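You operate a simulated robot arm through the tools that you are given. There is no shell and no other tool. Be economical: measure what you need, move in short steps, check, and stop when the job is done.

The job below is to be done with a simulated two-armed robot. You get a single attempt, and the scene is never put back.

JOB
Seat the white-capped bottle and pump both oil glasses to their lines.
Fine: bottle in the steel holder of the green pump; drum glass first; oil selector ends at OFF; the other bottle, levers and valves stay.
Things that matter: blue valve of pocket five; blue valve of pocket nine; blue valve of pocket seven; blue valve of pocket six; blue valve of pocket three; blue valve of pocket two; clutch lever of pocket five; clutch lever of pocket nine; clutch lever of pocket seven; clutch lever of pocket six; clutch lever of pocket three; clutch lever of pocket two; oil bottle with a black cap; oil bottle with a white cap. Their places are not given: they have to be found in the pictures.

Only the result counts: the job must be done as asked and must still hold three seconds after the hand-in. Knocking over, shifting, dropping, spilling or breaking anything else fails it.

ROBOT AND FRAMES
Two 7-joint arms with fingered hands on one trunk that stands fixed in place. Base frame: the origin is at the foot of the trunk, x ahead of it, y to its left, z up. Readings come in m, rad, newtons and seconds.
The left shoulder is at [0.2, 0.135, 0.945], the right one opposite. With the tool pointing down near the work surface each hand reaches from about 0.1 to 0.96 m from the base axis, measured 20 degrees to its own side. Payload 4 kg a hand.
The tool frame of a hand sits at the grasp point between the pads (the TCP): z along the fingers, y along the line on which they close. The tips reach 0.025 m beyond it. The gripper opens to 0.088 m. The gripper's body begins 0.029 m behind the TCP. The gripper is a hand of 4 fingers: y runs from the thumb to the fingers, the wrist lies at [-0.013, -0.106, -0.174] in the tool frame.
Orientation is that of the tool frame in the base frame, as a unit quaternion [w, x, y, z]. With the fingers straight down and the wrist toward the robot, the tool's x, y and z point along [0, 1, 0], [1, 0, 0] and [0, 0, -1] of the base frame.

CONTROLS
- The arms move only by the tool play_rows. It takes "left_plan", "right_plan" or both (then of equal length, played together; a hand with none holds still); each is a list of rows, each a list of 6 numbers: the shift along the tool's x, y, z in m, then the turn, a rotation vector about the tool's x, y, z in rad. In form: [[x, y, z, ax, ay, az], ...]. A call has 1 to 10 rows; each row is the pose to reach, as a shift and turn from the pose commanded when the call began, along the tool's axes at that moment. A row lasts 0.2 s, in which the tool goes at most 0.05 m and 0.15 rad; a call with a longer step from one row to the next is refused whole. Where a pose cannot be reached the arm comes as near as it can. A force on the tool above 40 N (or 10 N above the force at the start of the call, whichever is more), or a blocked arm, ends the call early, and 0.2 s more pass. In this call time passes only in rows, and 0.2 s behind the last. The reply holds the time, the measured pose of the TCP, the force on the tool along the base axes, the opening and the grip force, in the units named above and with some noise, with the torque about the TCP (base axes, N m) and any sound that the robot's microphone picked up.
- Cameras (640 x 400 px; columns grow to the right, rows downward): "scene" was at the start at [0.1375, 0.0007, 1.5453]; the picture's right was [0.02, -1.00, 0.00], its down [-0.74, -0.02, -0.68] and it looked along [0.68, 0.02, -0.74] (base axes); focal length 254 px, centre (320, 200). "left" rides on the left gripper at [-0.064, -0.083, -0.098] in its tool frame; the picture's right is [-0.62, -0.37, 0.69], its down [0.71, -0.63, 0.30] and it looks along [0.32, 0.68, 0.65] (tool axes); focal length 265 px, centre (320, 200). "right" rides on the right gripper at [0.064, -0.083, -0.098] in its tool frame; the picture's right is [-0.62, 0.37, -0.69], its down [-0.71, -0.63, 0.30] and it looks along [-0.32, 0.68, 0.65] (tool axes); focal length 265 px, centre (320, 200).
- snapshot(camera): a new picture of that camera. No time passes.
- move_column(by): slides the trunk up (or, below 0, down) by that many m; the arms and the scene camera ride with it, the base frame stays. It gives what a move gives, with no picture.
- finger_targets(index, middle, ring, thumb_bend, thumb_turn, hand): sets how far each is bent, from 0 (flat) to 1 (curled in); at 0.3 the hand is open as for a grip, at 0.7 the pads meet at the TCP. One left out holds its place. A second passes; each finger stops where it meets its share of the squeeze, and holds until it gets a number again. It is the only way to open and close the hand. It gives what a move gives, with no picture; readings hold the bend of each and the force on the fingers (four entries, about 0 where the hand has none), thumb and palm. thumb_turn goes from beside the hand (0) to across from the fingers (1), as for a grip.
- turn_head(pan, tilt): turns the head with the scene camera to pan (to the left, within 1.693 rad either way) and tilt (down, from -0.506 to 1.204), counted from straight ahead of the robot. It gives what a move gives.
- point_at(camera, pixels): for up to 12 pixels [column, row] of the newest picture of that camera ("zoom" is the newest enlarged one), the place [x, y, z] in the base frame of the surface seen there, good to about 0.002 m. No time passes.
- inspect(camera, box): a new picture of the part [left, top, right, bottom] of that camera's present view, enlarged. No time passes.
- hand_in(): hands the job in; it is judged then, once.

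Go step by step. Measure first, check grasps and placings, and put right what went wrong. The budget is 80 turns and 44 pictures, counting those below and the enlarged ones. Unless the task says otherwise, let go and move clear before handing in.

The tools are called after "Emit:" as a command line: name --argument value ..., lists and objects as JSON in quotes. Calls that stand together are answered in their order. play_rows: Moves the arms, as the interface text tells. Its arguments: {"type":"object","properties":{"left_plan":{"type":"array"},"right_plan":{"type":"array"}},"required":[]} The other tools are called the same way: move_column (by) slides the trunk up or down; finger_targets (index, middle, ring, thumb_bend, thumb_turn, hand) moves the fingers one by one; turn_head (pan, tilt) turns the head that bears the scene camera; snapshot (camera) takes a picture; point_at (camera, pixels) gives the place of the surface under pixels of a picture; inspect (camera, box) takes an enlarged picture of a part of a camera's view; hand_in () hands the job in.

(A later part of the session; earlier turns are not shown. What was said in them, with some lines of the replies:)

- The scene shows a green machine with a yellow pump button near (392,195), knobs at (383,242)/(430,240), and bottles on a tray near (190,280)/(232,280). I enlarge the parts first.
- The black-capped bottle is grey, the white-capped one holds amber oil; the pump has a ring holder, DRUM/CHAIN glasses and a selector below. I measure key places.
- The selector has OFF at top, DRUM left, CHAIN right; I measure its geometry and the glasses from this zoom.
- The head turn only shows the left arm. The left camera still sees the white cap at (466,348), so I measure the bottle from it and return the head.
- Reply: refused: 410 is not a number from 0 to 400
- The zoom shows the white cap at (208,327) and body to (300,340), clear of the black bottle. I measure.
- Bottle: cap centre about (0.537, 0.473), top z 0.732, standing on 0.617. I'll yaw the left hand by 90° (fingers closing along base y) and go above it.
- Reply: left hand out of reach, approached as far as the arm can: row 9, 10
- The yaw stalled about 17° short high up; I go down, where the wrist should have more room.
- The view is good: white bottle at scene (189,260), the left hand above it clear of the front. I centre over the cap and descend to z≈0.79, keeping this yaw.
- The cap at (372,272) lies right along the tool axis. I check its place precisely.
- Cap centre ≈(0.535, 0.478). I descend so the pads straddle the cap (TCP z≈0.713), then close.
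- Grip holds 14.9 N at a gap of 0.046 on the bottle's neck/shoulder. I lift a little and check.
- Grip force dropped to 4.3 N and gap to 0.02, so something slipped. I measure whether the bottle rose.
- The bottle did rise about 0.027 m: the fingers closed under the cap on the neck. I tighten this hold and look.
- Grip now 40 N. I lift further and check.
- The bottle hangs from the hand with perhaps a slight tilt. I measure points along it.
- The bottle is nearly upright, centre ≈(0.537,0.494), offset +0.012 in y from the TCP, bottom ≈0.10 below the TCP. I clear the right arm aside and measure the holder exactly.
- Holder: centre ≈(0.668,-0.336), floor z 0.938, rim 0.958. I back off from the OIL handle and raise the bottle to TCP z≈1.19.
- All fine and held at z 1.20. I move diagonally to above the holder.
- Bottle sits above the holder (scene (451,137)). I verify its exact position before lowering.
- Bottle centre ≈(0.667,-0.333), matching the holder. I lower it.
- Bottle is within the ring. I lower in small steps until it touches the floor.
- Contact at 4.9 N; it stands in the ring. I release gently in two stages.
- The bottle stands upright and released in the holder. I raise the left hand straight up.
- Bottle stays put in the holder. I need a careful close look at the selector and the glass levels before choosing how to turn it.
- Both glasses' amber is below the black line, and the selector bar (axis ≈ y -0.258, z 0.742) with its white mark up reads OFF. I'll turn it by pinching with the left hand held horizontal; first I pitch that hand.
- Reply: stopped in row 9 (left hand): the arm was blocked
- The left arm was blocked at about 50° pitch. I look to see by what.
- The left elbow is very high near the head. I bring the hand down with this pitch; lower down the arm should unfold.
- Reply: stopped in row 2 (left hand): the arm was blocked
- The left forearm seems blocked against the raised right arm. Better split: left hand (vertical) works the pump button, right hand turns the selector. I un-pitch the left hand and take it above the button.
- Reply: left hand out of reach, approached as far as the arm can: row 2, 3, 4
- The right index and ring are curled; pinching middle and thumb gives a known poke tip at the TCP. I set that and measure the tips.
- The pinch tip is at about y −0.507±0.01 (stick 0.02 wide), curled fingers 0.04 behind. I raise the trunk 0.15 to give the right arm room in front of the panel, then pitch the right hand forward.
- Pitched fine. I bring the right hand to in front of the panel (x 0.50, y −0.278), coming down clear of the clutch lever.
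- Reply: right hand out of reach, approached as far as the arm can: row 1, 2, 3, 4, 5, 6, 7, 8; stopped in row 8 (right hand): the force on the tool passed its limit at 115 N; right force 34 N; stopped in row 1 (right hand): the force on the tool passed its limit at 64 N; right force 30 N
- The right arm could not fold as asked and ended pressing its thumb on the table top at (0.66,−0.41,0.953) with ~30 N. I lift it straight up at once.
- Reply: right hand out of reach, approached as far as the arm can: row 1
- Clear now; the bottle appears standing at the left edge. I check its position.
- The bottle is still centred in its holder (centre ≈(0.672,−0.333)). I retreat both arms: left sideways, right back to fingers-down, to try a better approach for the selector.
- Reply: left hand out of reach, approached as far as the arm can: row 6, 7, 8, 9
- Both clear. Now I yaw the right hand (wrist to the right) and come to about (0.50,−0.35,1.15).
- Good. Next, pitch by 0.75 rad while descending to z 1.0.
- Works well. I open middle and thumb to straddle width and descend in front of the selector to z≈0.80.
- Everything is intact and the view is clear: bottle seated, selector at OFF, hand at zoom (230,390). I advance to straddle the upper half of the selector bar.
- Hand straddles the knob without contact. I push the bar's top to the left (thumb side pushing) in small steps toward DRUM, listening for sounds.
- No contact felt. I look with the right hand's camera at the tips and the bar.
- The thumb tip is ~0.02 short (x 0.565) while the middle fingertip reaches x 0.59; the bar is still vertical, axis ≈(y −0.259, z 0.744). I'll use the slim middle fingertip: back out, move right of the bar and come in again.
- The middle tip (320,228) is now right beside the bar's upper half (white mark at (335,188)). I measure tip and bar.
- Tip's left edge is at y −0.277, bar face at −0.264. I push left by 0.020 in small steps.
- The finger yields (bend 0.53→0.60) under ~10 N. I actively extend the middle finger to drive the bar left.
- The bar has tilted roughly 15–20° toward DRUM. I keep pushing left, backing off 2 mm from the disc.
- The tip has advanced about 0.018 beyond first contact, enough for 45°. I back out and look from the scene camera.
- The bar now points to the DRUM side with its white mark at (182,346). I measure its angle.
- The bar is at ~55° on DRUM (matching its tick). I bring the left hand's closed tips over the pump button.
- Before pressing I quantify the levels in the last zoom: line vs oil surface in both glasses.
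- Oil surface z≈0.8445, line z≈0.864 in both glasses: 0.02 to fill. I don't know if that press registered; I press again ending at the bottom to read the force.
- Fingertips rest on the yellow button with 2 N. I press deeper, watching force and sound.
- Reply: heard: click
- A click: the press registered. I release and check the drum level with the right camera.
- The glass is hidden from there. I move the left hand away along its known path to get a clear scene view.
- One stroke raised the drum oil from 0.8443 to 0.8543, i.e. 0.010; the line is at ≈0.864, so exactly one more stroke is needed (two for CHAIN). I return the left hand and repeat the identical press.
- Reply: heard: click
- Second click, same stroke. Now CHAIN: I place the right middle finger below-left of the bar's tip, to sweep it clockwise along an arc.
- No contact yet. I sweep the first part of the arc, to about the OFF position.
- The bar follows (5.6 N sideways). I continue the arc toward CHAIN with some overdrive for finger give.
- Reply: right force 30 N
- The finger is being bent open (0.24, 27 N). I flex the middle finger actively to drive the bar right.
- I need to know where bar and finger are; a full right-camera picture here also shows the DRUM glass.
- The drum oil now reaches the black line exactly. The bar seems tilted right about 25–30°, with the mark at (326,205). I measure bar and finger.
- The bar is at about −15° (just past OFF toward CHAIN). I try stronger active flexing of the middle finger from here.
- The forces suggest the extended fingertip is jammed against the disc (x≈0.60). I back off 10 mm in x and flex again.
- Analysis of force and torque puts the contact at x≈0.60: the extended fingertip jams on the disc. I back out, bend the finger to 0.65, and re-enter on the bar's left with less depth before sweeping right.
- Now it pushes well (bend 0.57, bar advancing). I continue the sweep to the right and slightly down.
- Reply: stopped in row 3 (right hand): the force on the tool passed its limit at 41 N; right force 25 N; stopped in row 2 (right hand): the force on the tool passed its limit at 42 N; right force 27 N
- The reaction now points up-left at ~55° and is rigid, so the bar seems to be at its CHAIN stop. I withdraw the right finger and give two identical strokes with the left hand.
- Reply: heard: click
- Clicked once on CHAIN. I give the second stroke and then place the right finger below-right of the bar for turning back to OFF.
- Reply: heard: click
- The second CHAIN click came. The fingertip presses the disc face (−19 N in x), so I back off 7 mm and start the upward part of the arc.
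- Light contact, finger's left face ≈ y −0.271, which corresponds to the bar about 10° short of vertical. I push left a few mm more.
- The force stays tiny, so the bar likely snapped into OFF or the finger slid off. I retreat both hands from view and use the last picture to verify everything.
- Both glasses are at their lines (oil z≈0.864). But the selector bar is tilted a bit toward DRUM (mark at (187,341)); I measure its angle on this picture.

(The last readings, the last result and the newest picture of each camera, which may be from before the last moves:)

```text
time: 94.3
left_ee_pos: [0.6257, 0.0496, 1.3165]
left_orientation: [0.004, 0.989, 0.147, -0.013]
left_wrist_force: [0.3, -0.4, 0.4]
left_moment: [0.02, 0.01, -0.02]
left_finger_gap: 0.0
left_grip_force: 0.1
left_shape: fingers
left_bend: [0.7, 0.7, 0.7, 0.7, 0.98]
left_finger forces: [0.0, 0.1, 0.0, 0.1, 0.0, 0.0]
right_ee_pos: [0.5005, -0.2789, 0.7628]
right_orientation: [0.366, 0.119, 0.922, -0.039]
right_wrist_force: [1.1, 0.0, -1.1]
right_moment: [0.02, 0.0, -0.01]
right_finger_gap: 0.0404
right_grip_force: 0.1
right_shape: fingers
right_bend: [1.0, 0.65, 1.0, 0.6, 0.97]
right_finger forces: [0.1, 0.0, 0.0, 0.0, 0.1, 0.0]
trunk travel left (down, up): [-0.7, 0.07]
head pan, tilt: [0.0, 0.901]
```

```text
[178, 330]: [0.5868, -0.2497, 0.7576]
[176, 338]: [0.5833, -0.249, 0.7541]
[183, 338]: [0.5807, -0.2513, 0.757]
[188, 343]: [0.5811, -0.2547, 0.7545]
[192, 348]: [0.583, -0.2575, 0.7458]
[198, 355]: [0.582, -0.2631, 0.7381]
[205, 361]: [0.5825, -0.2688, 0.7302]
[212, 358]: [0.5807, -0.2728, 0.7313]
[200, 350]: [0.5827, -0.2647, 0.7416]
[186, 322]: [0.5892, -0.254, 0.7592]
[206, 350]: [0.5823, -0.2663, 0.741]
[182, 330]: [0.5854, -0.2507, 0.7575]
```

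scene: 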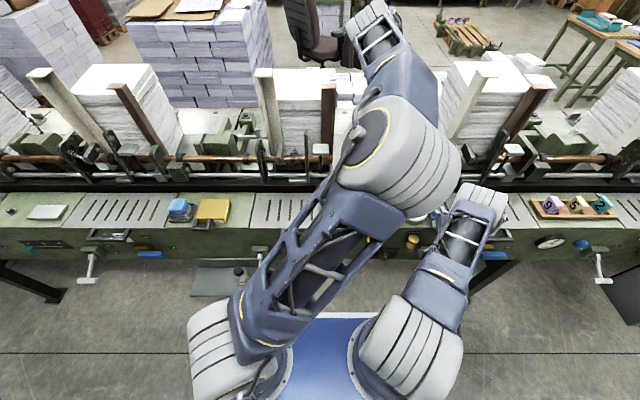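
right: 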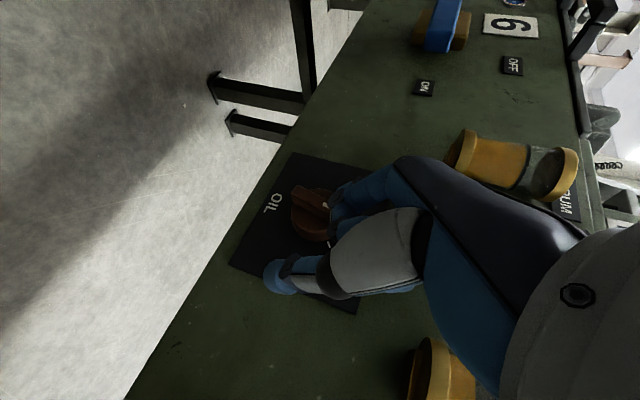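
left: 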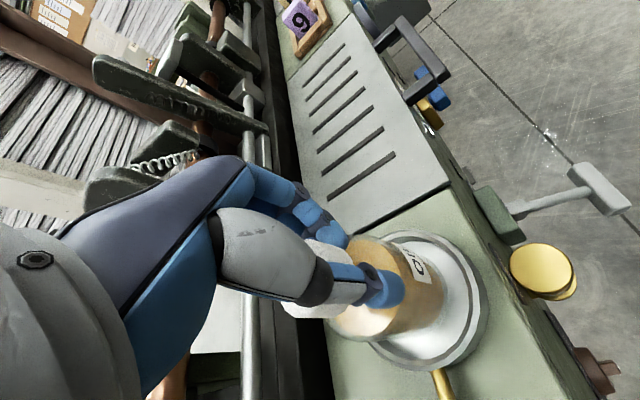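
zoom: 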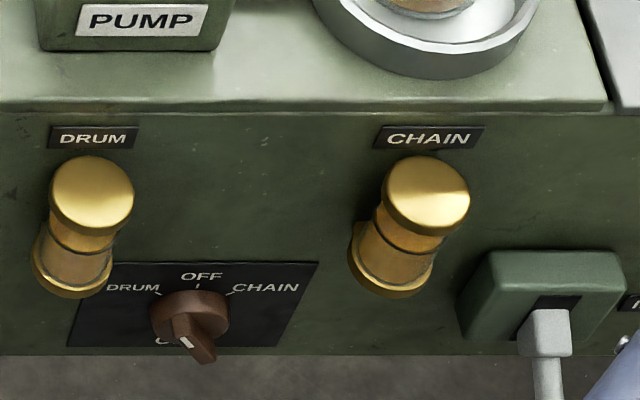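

The bar stands about 36° toward DRUM; it must go back right to vertical, i.e. ≈9 mm of finger travel past first contact. I enter on its left and step right in 1.5 mm calls, watching the finger force for contact.

Emit:
play_rows --right_plan '[[0.007, 0.0388, -0.0069, 0, 0, 0], [-0.0136, 0.046, 0.0126, 0, 0, 0], [-0.0341, 0.0532, 0.032, 0, 0, 0]]'

Emit:
play_rows --right_plan '[[-0.0013, -0.0068, 0.0011, 0, 0, 0]]'

Emit:
play_rows --right_plan '[[-0.0003, -0.00145, 0.00024, 0, 0, 0]]'

Emit:
play_rows --right_plan '[[-0.0003, -0.00145, 0.00024, 0, 0, 0]]'

Emit:
play_rows --right_plan '[[-0.0003, -0.00145, 0.00024, 0, 0, 0]]'

Emit:
play_rows --right_plan '[[-0.0003, -0.00145, 0.00024, 0, 0, 0]]'

```text
time: 95.1
left_ee_pos: [0.6268, 0.0497, 1.3168]
left_orientation: [0.004, 0.989, 0.147, -0.014]
left_wrist_force: [-1.3, 0.5, -0.7]
left_moment: [-0.01, 0.06, 0.03]
left_finger_gap: 0.0
left_grip_force: 0.1
left_shape: fingers
left_bend: [0.7, 0.7, 0.7, 0.7, 0.98]
left_finger forces: [0.0, 0.1, 0.0, 0.1, 0.0, 0.0]
right_ee_pos: [0.56, -0.2397, 0.762]
right_orientation: [0.366, 0.119, 0.922, -0.039]
right_wrist_force: [-0.8, -0.2, -0.4]
right_moment: [0.0, -0.01, -0.02]
right_finger_gap: 0.0404
right_grip_force: 0.0
right_shape: fingers
right_bend: [1.0, 0.65, 1.0, 0.6, 0.97]
right_finger forces: [0.0, 0.0, 0.1, 0.0, 0.0, 0.0]
trunk travel left (down, up): [-0.7, 0.07]
head pan, tilt: [0.0, 0.901]
```

```text
time: 95.5
left_ee_pos: [0.6273, 0.0492, 1.3174]
left_orientation: [0.005, 0.989, 0.149, -0.013]
left_wrist_force: [-0.2, 0.3, -0.5]
left_moment: [0.01, -0.03, 0.0]
left_finger_gap: 0.0
left_grip_force: 0.0
left_shape: fingers
left_bend: [0.7, 0.7, 0.7, 0.7, 0.98]
left_finger forces: [0.1, 0.0, 0.0, 0.0, 0.0, 0.0]
right_ee_pos: [0.5593, -0.2465, 0.7618]
right_orientation: [0.366, 0.118, 0.922, -0.04]
right_wrist_force: [-0.5, 0.5, 0.5]
right_moment: [0.02, 0.0, 0.0]
right_finger_gap: 0.0404
right_grip_force: 0.2
right_shape: fingers
right_bend: [1.0, 0.65, 1.0, 0.6, 0.97]
right_finger forces: [0.1, 0.4, 0.0, 0.0, 0.0, 0.0]
trunk travel left (down, up): [-0.7, 0.07]
head pan, tilt: [0.0, 0.901]
```

```text
time: 95.9
left_ee_pos: [0.6266, 0.0493, 1.3158]
left_orientation: [0.005, 0.989, 0.148, -0.013]
left_wrist_force: [0.6, 0.0, -0.4]
left_moment: [0.0, -0.01, -0.02]
left_finger_gap: 0.0002
left_grip_force: 0.0
left_shape: fingers
left_bend: [0.7, 0.7, 0.7, 0.7, 0.98]
left_finger forces: [0.0, 0.1, 0.0, 0.1, 0.1, 0.0]
right_ee_pos: [0.5591, -0.2486, 0.763]
right_orientation: [0.366, 0.118, 0.922, -0.04]
right_wrist_force: [-0.8, 1.2, 0.2]
right_moment: [0.01, 0.01, -0.03]
right_finger_gap: 0.0405
right_grip_force: 0.8
right_shape: fingers
right_bend: [1.0, 0.64, 1.0, 0.6, 0.97]
right_finger forces: [0.0, 1.1, 0.0, 0.0, 0.1, 0.0]
trunk travel left (down, up): [-0.7, 0.07]
head pan, tilt: [0.0, 0.901]
```

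```text
time: 96.3
left_ee_pos: [0.6266, 0.0491, 1.3161]
left_orientation: [0.005, 0.989, 0.148, -0.013]
left_wrist_force: [-0.6, -0.5, 0.1]
left_moment: [0.04, -0.01, -0.03]
left_finger_gap: 0.0
left_grip_force: 0.0
left_shape: fingers
left_bend: [0.7, 0.7, 0.7, 0.7, 0.98]
left_finger forces: [0.0, 0.0, 0.1, 0.0, 0.0, 0.0]
right_ee_pos: [0.5591, -0.2492, 0.7625]
right_orientation: [0.365, 0.118, 0.922, -0.041]
right_wrist_force: [-1.2, 1.4, -0.6]
right_moment: [0.0, 0.02, 0.05]
right_finger_gap: 0.0404
right_grip_force: 0.9
right_shape: fingers
right_bend: [1.0, 0.64, 1.0, 0.6, 0.97]
right_finger forces: [0.0, 2.0, 0.0, 0.0, 0.0, 0.0]
trunk travel left (down, up): [-0.7, 0.07]
head pan, tilt: [0.0, 0.901]
```

```text
time: 96.7
left_ee_pos: [0.6273, 0.05, 1.3164]
left_orientation: [0.004, 0.989, 0.148, -0.013]
left_wrist_force: [-0.6, -0.6, 0.0]
left_moment: [0.0, 0.03, 0.0]
left_finger_gap: 0.0
left_grip_force: 0.0
left_shape: fingers
left_bend: [0.7, 0.7, 0.7, 0.7, 0.98]
left_finger forces: [0.1, 0.0, 0.1, 0.0, 0.0, 0.0]
right_ee_pos: [0.5596, -0.2504, 0.7631]
right_orientation: [0.366, 0.117, 0.922, -0.04]
right_wrist_force: [-1.3, 1.2, 1.3]
right_moment: [0.05, -0.03, 0.07]
right_finger_gap: 0.0403
right_grip_force: 0.9
right_shape: fingers
right_bend: [1.0, 0.63, 1.0, 0.6, 0.97]
right_finger forces: [0.0, 2.1, 0.0, 0.0, 0.0, 0.0]
trunk travel left (down, up): [-0.7, 0.07]
head pan, tilt: [0.0, 0.901]
```

```text
time: 97.1
left_ee_pos: [0.6278, 0.0499, 1.3161]
left_orientation: [0.004, 0.989, 0.148, -0.013]
left_wrist_force: [0.9, -0.2, 0.1]
left_moment: [0.0, 0.04, 0.0]
left_finger_gap: 0.0001
left_grip_force: 0.2
left_shape: fingers
left_bend: [0.7, 0.7, 0.7, 0.7, 0.98]
left_finger forces: [0.0, 0.0, 0.0, 0.0, 0.1, 0.1]
right_ee_pos: [0.5592, -0.2522, 0.763]
right_orientation: [0.366, 0.118, 0.922, -0.039]
right_wrist_force: [-1.1, 2.7, 1.2]
right_moment: [0.01, -0.02, 0.06]
right_finger_gap: 0.0404
right_grip_force: 1.4
right_shape: fingers
right_bend: [1.0, 0.63, 1.0, 0.6, 0.97]
right_finger forces: [0.0, 2.2, 0.0, 0.0, 0.1, 0.0]
trunk travel left (down, up): [-0.7, 0.07]
head pan, tilt: [0.0, 0.901]
5 turns are left
```

Contact began at TCP y≈−0.2465 and the bar now follows at a steady 2 N. I push the remaining ≈4.8 mm to vertical, then probe the bar's lower half from the left to check it is upright.

Emit:
play_rows --right_plan '[[-0.0005, -0.0023, 0.0004, 0, 0, 0], [-0.0009, -0.00465, 0.0008, 0, 0, 0]]'

Emit:
play_rows --right_plan '[[0.0019, 0.0097, -0.0016, 0, 0, 0], [0.0211, 0.0093, 0.0188, 0, 0, 0], [0.0205, 0.0064, 0.0193, 0, 0, 0]]'

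Emit:
play_rows --right_plan '[[-0.0003, -0.00145, 0.00024, 0, 0, 0]]'

Emit:
play_rows --right_plan '[[-0.0003, -0.00145, 0.00024, 0, 0, 0]]'

Emit:
play_rows --right_plan '[[-0.0003, -0.00145, 0.00024, 0, 0, 0]]'

Emit:
play_rows --right_plan '[[-0.0003, -0.00145, 0.00024, 0, 0, 0]]'

```text
time: 97.7
left_ee_pos: [0.6266, 0.0507, 1.3158]
left_orientation: [0.004, 0.989, 0.147, -0.014]
left_wrist_force: [-1.0, 0.9, -0.1]
left_moment: [0.02, 0.02, 0.01]
left_finger_gap: 0.0001
left_grip_force: 0.1
left_shape: fingers
left_bend: [0.7, 0.7, 0.7, 0.7, 0.98]
left_finger forces: [0.1, 0.0, 0.1, 0.0, 0.0, 0.1]
right_ee_pos: [0.5585, -0.2565, 0.7644]
right_orientation: [0.368, 0.118, 0.922, -0.041]
right_wrist_force: [-1.2, 3.4, 0.7]
right_moment: [0.04, 0.01, 0.12]
right_finger_gap: 0.0403
right_grip_force: 0.9
right_shape: fingers
right_bend: [1.0, 0.62, 1.0, 0.6, 0.97]
right_finger forces: [0.0, 2.9, 0.1, 0.1, 0.0, 0.0]
trunk travel left (down, up): [-0.7, 0.07]
head pan, tilt: [0.0, 0.901]
```

```text
time: 98.5
left_ee_pos: [0.6269, 0.0503, 1.3155]
left_orientation: [0.005, 0.989, 0.147, -0.014]
left_wrist_force: [0.0, 0.2, 0.4]
left_moment: [-0.02, -0.01, -0.01]
left_finger_gap: 0.0
left_grip_force: 0.2
left_shape: fingers
left_bend: [0.7, 0.7, 0.7, 0.7, 0.98]
left_finger forces: [0.0, 0.0, 0.0, 0.1, 0.0, 0.0]
right_ee_pos: [0.5593, -0.2499, 0.7349]
right_orientation: [0.366, 0.118, 0.922, -0.04]
right_wrist_force: [-0.4, 0.3, 0.2]
right_moment: [0.01, -0.01, 0.0]
right_finger_gap: 0.0403
right_grip_force: 0.0
right_shape: fingers
right_bend: [1.0, 0.65, 1.0, 0.6, 0.97]
right_finger forces: [0.0, 0.1, 0.0, 0.1, 0.0, 0.0]
trunk travel left (down, up): [-0.7, 0.07]
head pan, tilt: [0.0, 0.901]
```

```text
time: 98.9
left_ee_pos: [0.6263, 0.0508, 1.3155]
left_orientation: [0.005, 0.989, 0.147, -0.014]
left_wrist_force: [0.3, 0.3, 0.2]
left_moment: [0.02, 0.01, -0.02]
left_finger_gap: 0.0002
left_grip_force: 0.1
left_shape: fingers
left_bend: [0.7, 0.7, 0.7, 0.7, 0.98]
left_finger forces: [0.0, 0.0, 0.0, 0.1, 0.1, 0.1]
right_ee_pos: [0.5589, -0.2519, 0.7348]
right_orientation: [0.366, 0.118, 0.922, -0.04]
right_wrist_force: [-0.7, 0.6, -0.7]
right_moment: [0.0, -0.01, 0.0]
right_finger_gap: 0.0403
right_grip_force: 0.1
right_shape: fingers
right_bend: [1.0, 0.65, 1.0, 0.6, 0.97]
right_finger forces: [0.0, 0.1, 0.0, 0.1, 0.0, 0.0]
trunk travel left (down, up): [-0.7, 0.07]
head pan, tilt: [0.0, 0.901]
```

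```text
time: 99.3
left_ee_pos: [0.6279, 0.0494, 1.3162]
left_orientation: [0.004, 0.989, 0.148, -0.014]
left_wrist_force: [-0.3, 0.7, -0.2]
left_moment: [-0.03, -0.02, -0.06]
left_finger_gap: 0.0
left_grip_force: 0.0
left_shape: fingers
left_bend: [0.7, 0.7, 0.7, 0.7, 0.98]
left_finger forces: [0.1, 0.1, 0.0, 0.0, 0.0, 0.1]
right_ee_pos: [0.5602, -0.2541, 0.7348]
right_orientation: [0.366, 0.118, 0.922, -0.04]
right_wrist_force: [0.1, 0.0, 0.2]
right_moment: [-0.04, -0.02, 0.01]
right_finger_gap: 0.0404
right_grip_force: 0.1
right_shape: fingers
right_bend: [1.0, 0.65, 1.0, 0.6, 0.97]
right_finger forces: [0.0, 0.1, 0.1, 0.0, 0.0, 0.0]
trunk travel left (down, up): [-0.7, 0.07]
head pan, tilt: [0.0, 0.901]
```

```text
time: 99.7
left_ee_pos: [0.6269, 0.0495, 1.3163]
left_orientation: [0.004, 0.989, 0.148, -0.013]
left_wrist_force: [0.2, -0.2, -0.4]
left_moment: [0.03, 0.02, -0.02]
left_finger_gap: 0.0
left_grip_force: 0.0
left_shape: fingers
left_bend: [0.7, 0.7, 0.7, 0.7, 0.98]
left_finger forces: [0.0, 0.0, 0.0, 0.0, 0.0, 0.0]
right_ee_pos: [0.5582, -0.2546, 0.7348]
right_orientation: [0.366, 0.118, 0.922, -0.039]
right_wrist_force: [0.0, -0.1, 0.5]
right_moment: [-0.02, 0.0, 0.01]
right_finger_gap: 0.0405
right_grip_force: 0.1
right_shape: fingers
right_bend: [1.0, 0.65, 1.0, 0.6, 0.97]
right_finger forces: [0.0, 0.1, 0.1, 0.0, 0.0, 0.0]
trunk travel left (down, up): [-0.7, 0.07]
head pan, tilt: [0.0, 0.901]
```

```text
time: 100.1
left_ee_pos: [0.6269, 0.0497, 1.3162]
left_orientation: [0.005, 0.989, 0.147, -0.013]
left_wrist_force: [-0.3, 0.0, 0.7]
left_moment: [0.01, 0.03, 0.0]
left_finger_gap: 0.0
left_grip_force: 0.1
left_shape: fingers
left_bend: [0.7, 0.7, 0.7, 0.7, 0.98]
left_finger forces: [0.1, 0.1, 0.0, 0.0, 0.0, 0.0]
right_ee_pos: [0.5586, -0.2555, 0.7353]
right_orientation: [0.366, 0.119, 0.922, -0.039]
right_wrist_force: [0.3, -1.0, -0.1]
right_moment: [0.01, -0.01, 0.01]
right_finger_gap: 0.0402
right_grip_force: 0.0
right_shape: fingers
right_bend: [1.0, 0.65, 1.0, 0.6, 0.97]
right_finger forces: [0.0, 0.0, 0.0, 0.0, 0.0, 0.0]
trunk travel left (down, up): [-0.7, 0.07]
head pan, tilt: [0.0, 0.901]
4 turns are left
```

Top contact ended at face y≈−0.2544 (about 5° from vertical); no contact at the lower half up to −0.256. I probe a few more steps to find it.

Emit:
play_rows --right_plan '[[-0.0002, -0.00097, 0.00016, 0, 0, 0]]'

Emit:
play_rows --right_plan '[[-0.0002, -0.00097, 0.00016, 0, 0, 0]]'

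Emit:
play_rows --right_plan '[[-0.0002, -0.00097, 0.00016, 0, 0, 0]]'

Emit:
play_rows --right_plan '[[-0.0002, -0.00097, 0.00016, 0, 0, 0]]'

```text
time: 100.5
left_ee_pos: [0.6276, 0.0493, 1.3161]
left_orientation: [0.004, 0.989, 0.148, -0.014]
left_wrist_force: [-0.5, -0.5, -0.2]
left_moment: [-0.01, 0.03, 0.02]
left_finger_gap: 0.0002
left_grip_force: 0.1
left_shape: fingers
left_bend: [0.7, 0.7, 0.7, 0.7, 0.98]
left_finger forces: [0.0, 0.0, 0.0, 0.0, 0.1, 0.1]
right_ee_pos: [0.559, -0.2572, 0.7351]
right_orientation: [0.365, 0.118, 0.922, -0.04]
right_wrist_force: [0.4, 0.4, -0.5]
right_moment: [0.0, -0.02, -0.01]
right_finger_gap: 0.0403
right_grip_force: 0.0
right_shape: fingers
right_bend: [1.0, 0.65, 1.0, 0.6, 0.97]
right_finger forces: [0.0, 0.0, 0.1, 0.0, 0.0, 0.0]
trunk travel left (down, up): [-0.7, 0.07]
head pan, tilt: [0.0, 0.901]
```

```text
time: 100.9
left_ee_pos: [0.6261, 0.0503, 1.3166]
left_orientation: [0.005, 0.989, 0.148, -0.014]
left_wrist_force: [0.2, 0.0, 0.5]
left_moment: [-0.02, 0.02, 0.02]
left_finger_gap: 0.0
left_grip_force: 0.0
left_shape: fingers
left_bend: [0.7, 0.7, 0.7, 0.7, 0.98]
left_finger forces: [0.0, 0.0, 0.1, 0.0, 0.0, 0.0]
right_ee_pos: [0.5589, -0.2583, 0.7345]
right_orientation: [0.366, 0.118, 0.922, -0.039]
right_wrist_force: [-0.1, -0.7, -0.2]
right_moment: [-0.02, 0.01, 0.0]
right_finger_gap: 0.0404
right_grip_force: 0.3
right_shape: fingers
right_bend: [1.0, 0.65, 1.0, 0.6, 0.97]
right_finger forces: [0.0, 0.1, 0.1, 0.1, 0.0, 0.0]
trunk travel left (down, up): [-0.7, 0.07]
head pan, tilt: [0.0, 0.901]
```

```text
time: 101.3
left_ee_pos: [0.6277, 0.051, 1.3167]
left_orientation: [0.004, 0.989, 0.147, -0.014]
left_wrist_force: [0.2, 0.9, -0.3]
left_moment: [0.02, -0.02, -0.01]
left_finger_gap: 0.0
left_grip_force: 0.0
left_shape: fingers
left_bend: [0.7, 0.7, 0.7, 0.7, 0.98]
left_finger forces: [0.1, 0.0, 0.0, 0.1, 0.0, 0.1]
right_ee_pos: [0.5586, -0.2594, 0.7349]
right_orientation: [0.367, 0.119, 0.922, -0.04]
right_wrist_force: [0.8, 1.0, -0.5]
right_moment: [-0.01, 0.02, 0.0]
right_finger_gap: 0.0405
right_grip_force: 0.6
right_shape: fingers
right_bend: [1.0, 0.65, 1.0, 0.6, 0.97]
right_finger forces: [0.0, 0.5, 0.1, 0.0, 0.0, 0.0]
trunk travel left (down, up): [-0.7, 0.07]
head pan, tilt: [0.0, 0.901]
```

```text
time: 101.7
left_ee_pos: [0.6265, 0.0501, 1.3168]
left_orientation: [0.005, 0.989, 0.148, -0.014]
left_wrist_force: [-0.9, -0.6, -0.6]
left_moment: [-0.01, 0.02, -0.04]
left_finger_gap: 0.0
left_grip_force: 0.1
left_shape: fingers
left_bend: [0.7, 0.7, 0.7, 0.7, 0.98]
left_finger forces: [0.0, 0.0, 0.0, 0.0, 0.0, 0.1]
right_ee_pos: [0.56, -0.261, 0.7351]
right_orientation: [0.366, 0.118, 0.922, -0.038]
right_wrist_force: [-0.2, 1.0, 0.5]
right_moment: [0.01, 0.01, 0.06]
right_finger_gap: 0.0401
right_grip_force: 0.4
right_shape: fingers
right_bend: [1.0, 0.64, 1.0, 0.6, 0.97]
right_finger forces: [0.0, 1.3, 0.1, 0.0, 0.0, 0.1]
trunk travel left (down, up): [-0.7, 0.07]
head pan, tilt: [0.0, 0.901]
3 turns are left
```

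Bottom contact at y≈−0.2597 vs top −0.2544 means the bar still leans ≈8–12° toward DRUM. I push the top a further ≈3 mm right and re-probe the lower half.

Emit:
play_rows --right_plan '[[0.0019, 0.0097, -0.0016, 0, 0, 0], [-0.0173, 0.0101, -0.022, 0, 0, 0], [-0.0187, 0.0028, -0.0208, 0, 0, 0], [-0.0191, 0.0006, -0.0204, 0, 0, 0]]'

Emit:
play_rows --right_plan '[[0.0019, 0.0097, -0.0016, 0, 0, 0], [0.0211, 0.0101, 0.0188, 0, 0, 0], [0.02, 0.0043, 0.0197, 0, 0, 0]]'

Emit:
play_rows --right_plan '[[-0.0002, -0.00097, 0.00016, 0, 0, 0]]'

Emit:
play_rows --right_plan '[[-0.0002, -0.00097, 0.00016, 0, 0, 0]]'

Emit:
play_rows --right_plan '[[-0.0002, -0.00097, 0.00016, 0, 0, 0]]'

```text
time: 102.7
left_ee_pos: [0.6273, 0.0507, 1.3155]
left_orientation: [0.005, 0.989, 0.148, -0.013]
left_wrist_force: [0.6, -0.1, -0.5]
left_moment: [0.01, -0.02, 0.02]
left_finger_gap: 0.0
left_grip_force: 0.1
left_shape: fingers
left_bend: [0.7, 0.7, 0.7, 0.7, 0.98]
left_finger forces: [0.0, 0.1, 0.1, 0.0, 0.0, 0.1]
right_ee_pos: [0.5594, -0.2582, 0.7632]
right_orientation: [0.366, 0.118, 0.922, -0.04]
right_wrist_force: [-1.6, 3.7, 2.3]
right_moment: [0.03, -0.09, 0.1]
right_finger_gap: 0.0405
right_grip_force: 1.7
right_shape: fingers
right_bend: [1.0, 0.63, 1.0, 0.6, 0.97]
right_finger forces: [0.0, 3.4, 0.1, 0.0, 0.0, 0.0]
trunk travel left (down, up): [-0.7, 0.07]
head pan, tilt: [0.0, 0.901]
```

```text
time: 103.5
left_ee_pos: [0.6261, 0.0516, 1.3174]
left_orientation: [0.005, 0.989, 0.148, -0.013]
left_wrist_force: [-0.5, -0.4, -0.1]
left_moment: [0.02, 0.04, -0.02]
left_finger_gap: 0.0
left_grip_force: 0.1
left_shape: fingers
left_bend: [0.7, 0.7, 0.7, 0.7, 0.98]
left_finger forces: [0.0, 0.1, 0.0, 0.1, 0.1, 0.0]
right_ee_pos: [0.5587, -0.2554, 0.7348]
right_orientation: [0.366, 0.118, 0.922, -0.039]
right_wrist_force: [-0.6, -0.9, 0.1]
right_moment: [0.01, -0.02, -0.01]
right_finger_gap: 0.0403
right_grip_force: 0.1
right_shape: fingers
right_bend: [1.0, 0.65, 1.0, 0.6, 0.97]
right_finger forces: [0.0, 0.0, 0.0, 0.0, 0.0, 0.0]
trunk travel left (down, up): [-0.7, 0.07]
head pan, tilt: [0.0, 0.901]
```

```text
time: 103.9
left_ee_pos: [0.6275, 0.0488, 1.3168]
left_orientation: [0.004, 0.989, 0.148, -0.013]
left_wrist_force: [0.3, 0.5, 0.2]
left_moment: [0.02, 0.02, 0.04]
left_finger_gap: 0.0
left_grip_force: 0.1
left_shape: fingers
left_bend: [0.7, 0.7, 0.7, 0.7, 0.98]
left_finger forces: [0.0, 0.0, 0.0, 0.1, 0.1, 0.0]
right_ee_pos: [0.5583, -0.2571, 0.7352]
right_orientation: [0.366, 0.119, 0.922, -0.039]
right_wrist_force: [-0.8, 0.7, 0.1]
right_moment: [-0.03, 0.0, 0.02]
right_finger_gap: 0.0401
right_grip_force: 0.2
right_shape: fingers
right_bend: [1.0, 0.65, 1.0, 0.6, 0.97]
right_finger forces: [0.0, 0.3, 0.1, 0.1, 0.0, 0.0]
trunk travel left (down, up): [-0.7, 0.07]
head pan, tilt: [0.0, 0.901]
```

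```text
time: 104.3
left_ee_pos: [0.6257, 0.051, 1.316]
left_orientation: [0.005, 0.989, 0.147, -0.013]
left_wrist_force: [-0.4, -0.6, 0.1]
left_moment: [-0.02, -0.02, 0.03]
left_finger_gap: 0.0
left_grip_force: 0.1
left_shape: fingers
left_bend: [0.7, 0.7, 0.7, 0.7, 0.98]
left_finger forces: [0.0, 0.0, 0.0, 0.0, 0.1, 0.0]
right_ee_pos: [0.5596, -0.2572, 0.7357]
right_orientation: [0.366, 0.118, 0.922, -0.039]
right_wrist_force: [-0.8, 0.8, -0.5]
right_moment: [0.01, 0.03, -0.02]
right_finger_gap: 0.0405
right_grip_force: 0.3
right_shape: fingers
right_bend: [1.0, 0.64, 1.0, 0.6, 0.97]
right_finger forces: [0.0, 0.9, 0.1, 0.0, 0.0, 0.0]
trunk travel left (down, up): [-0.7, 0.07]
head pan, tilt: [0.0, 0.901]
```

```text
time: 104.7
left_ee_pos: [0.6281, 0.0498, 1.3166]
left_orientation: [0.005, 0.989, 0.148, -0.014]
left_wrist_force: [-0.6, 0.1, -0.3]
left_moment: [0.0, 0.03, 0.02]
left_finger_gap: 0.0
left_grip_force: 0.1
left_shape: fingers
left_bend: [0.7, 0.7, 0.7, 0.7, 0.98]
left_finger forces: [0.1, 0.0, 0.0, 0.0, 0.1, 0.0]
right_ee_pos: [0.5594, -0.2586, 0.736]
right_orientation: [0.366, 0.118, 0.922, -0.039]
right_wrist_force: [-1.2, 1.7, 0.8]
right_moment: [0.01, 0.02, 0.02]
right_finger_gap: 0.0404
right_grip_force: 1.0
right_shape: fingers
right_bend: [1.0, 0.64, 1.0, 0.6, 0.97]
right_finger forces: [0.0, 1.7, 0.0, 0.0, 0.0, 0.1]
trunk travel left (down, up): [-0.7, 0.07]
head pan, tilt: [0.0, 0.901]
2 turns are left
```

Top (−0.257) and bottom (−0.2572) faces now line up, so the bar is vertical at OFF; both glasses are at their lines. I withdraw the right hand clear of the panel.

Emit:
play_rows --right_plan '[[0.0015, 0.0078, -0.0013, 0, 0, 0], [0.0226, 0.0004, -0.0213, 0, 0, 0], [0.0402, -0.0058, -0.0379, 0, 0, 0]]'

```text
time: 105.5
left_ee_pos: [0.6273, 0.0498, 1.316]
left_orientation: [0.005, 0.989, 0.147, -0.013]
left_wrist_force: [0.7, 1.2, 0.1]
left_moment: [-0.01, 0.01, -0.01]
left_finger_gap: 0.0
left_grip_force: 0.1
left_shape: fingers
left_bend: [0.7, 0.7, 0.7, 0.7, 0.98]
left_finger forces: [0.0, 0.0, 0.0, 0.0, 0.0, 0.0]
right_ee_pos: [0.5034, -0.2501, 0.7357]
right_orientation: [0.366, 0.118, 0.922, -0.04]
right_wrist_force: [-0.6, -0.6, 0.0]
right_moment: [-0.04, 0.01, 0.0]
right_finger_gap: 0.0403
right_grip_force: 0.1
right_shape: fingers
right_bend: [1.0, 0.65, 1.0, 0.6, 0.97]
right_finger forces: [0.0, 0.0, 0.1, 0.1, 0.0, 0.0]
trunk travel left (down, up): [-0.7, 0.07]
head pan, tilt: [0.0, 0.901]
1 turns are left
```

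Both hands are clear, the bottle is in the holder, and both glasses read at their lines, drum filled first. The selector is at OFF by touch only, because no pictures were left to confirm it.

Emit:
hand_in

```text
The job is handed in.
```

I handed the job in with everything done as asked, but the selector's final OFF position was checked only by touch because I had no pictures left.

- **Bottle:** the white-capped bottle stands in the steel holder of the green pump. It was upright and centred the last time I measured it.
- **Glasses:** I filled the drum glass first, then the chain glass, with two pump strokes each. In the last picture both oil levels were at their lines.
- **Selector:** that same picture showed it leaning about 36° toward DRUM. I pushed it back until its top and bottom lined up to the touch, so it should be vertical at OFF, give or take a few degrees.
- **Slip along the way:** the right hand once pressed down hard on the table top beside the holder, with a peak of 115 N. The bottle had not moved afterwards, and I saw no damage.
- **Other items:** I did not deliberately touch the black-capped bottle, the levers or the blue valves. I did not check each of them again at the end.
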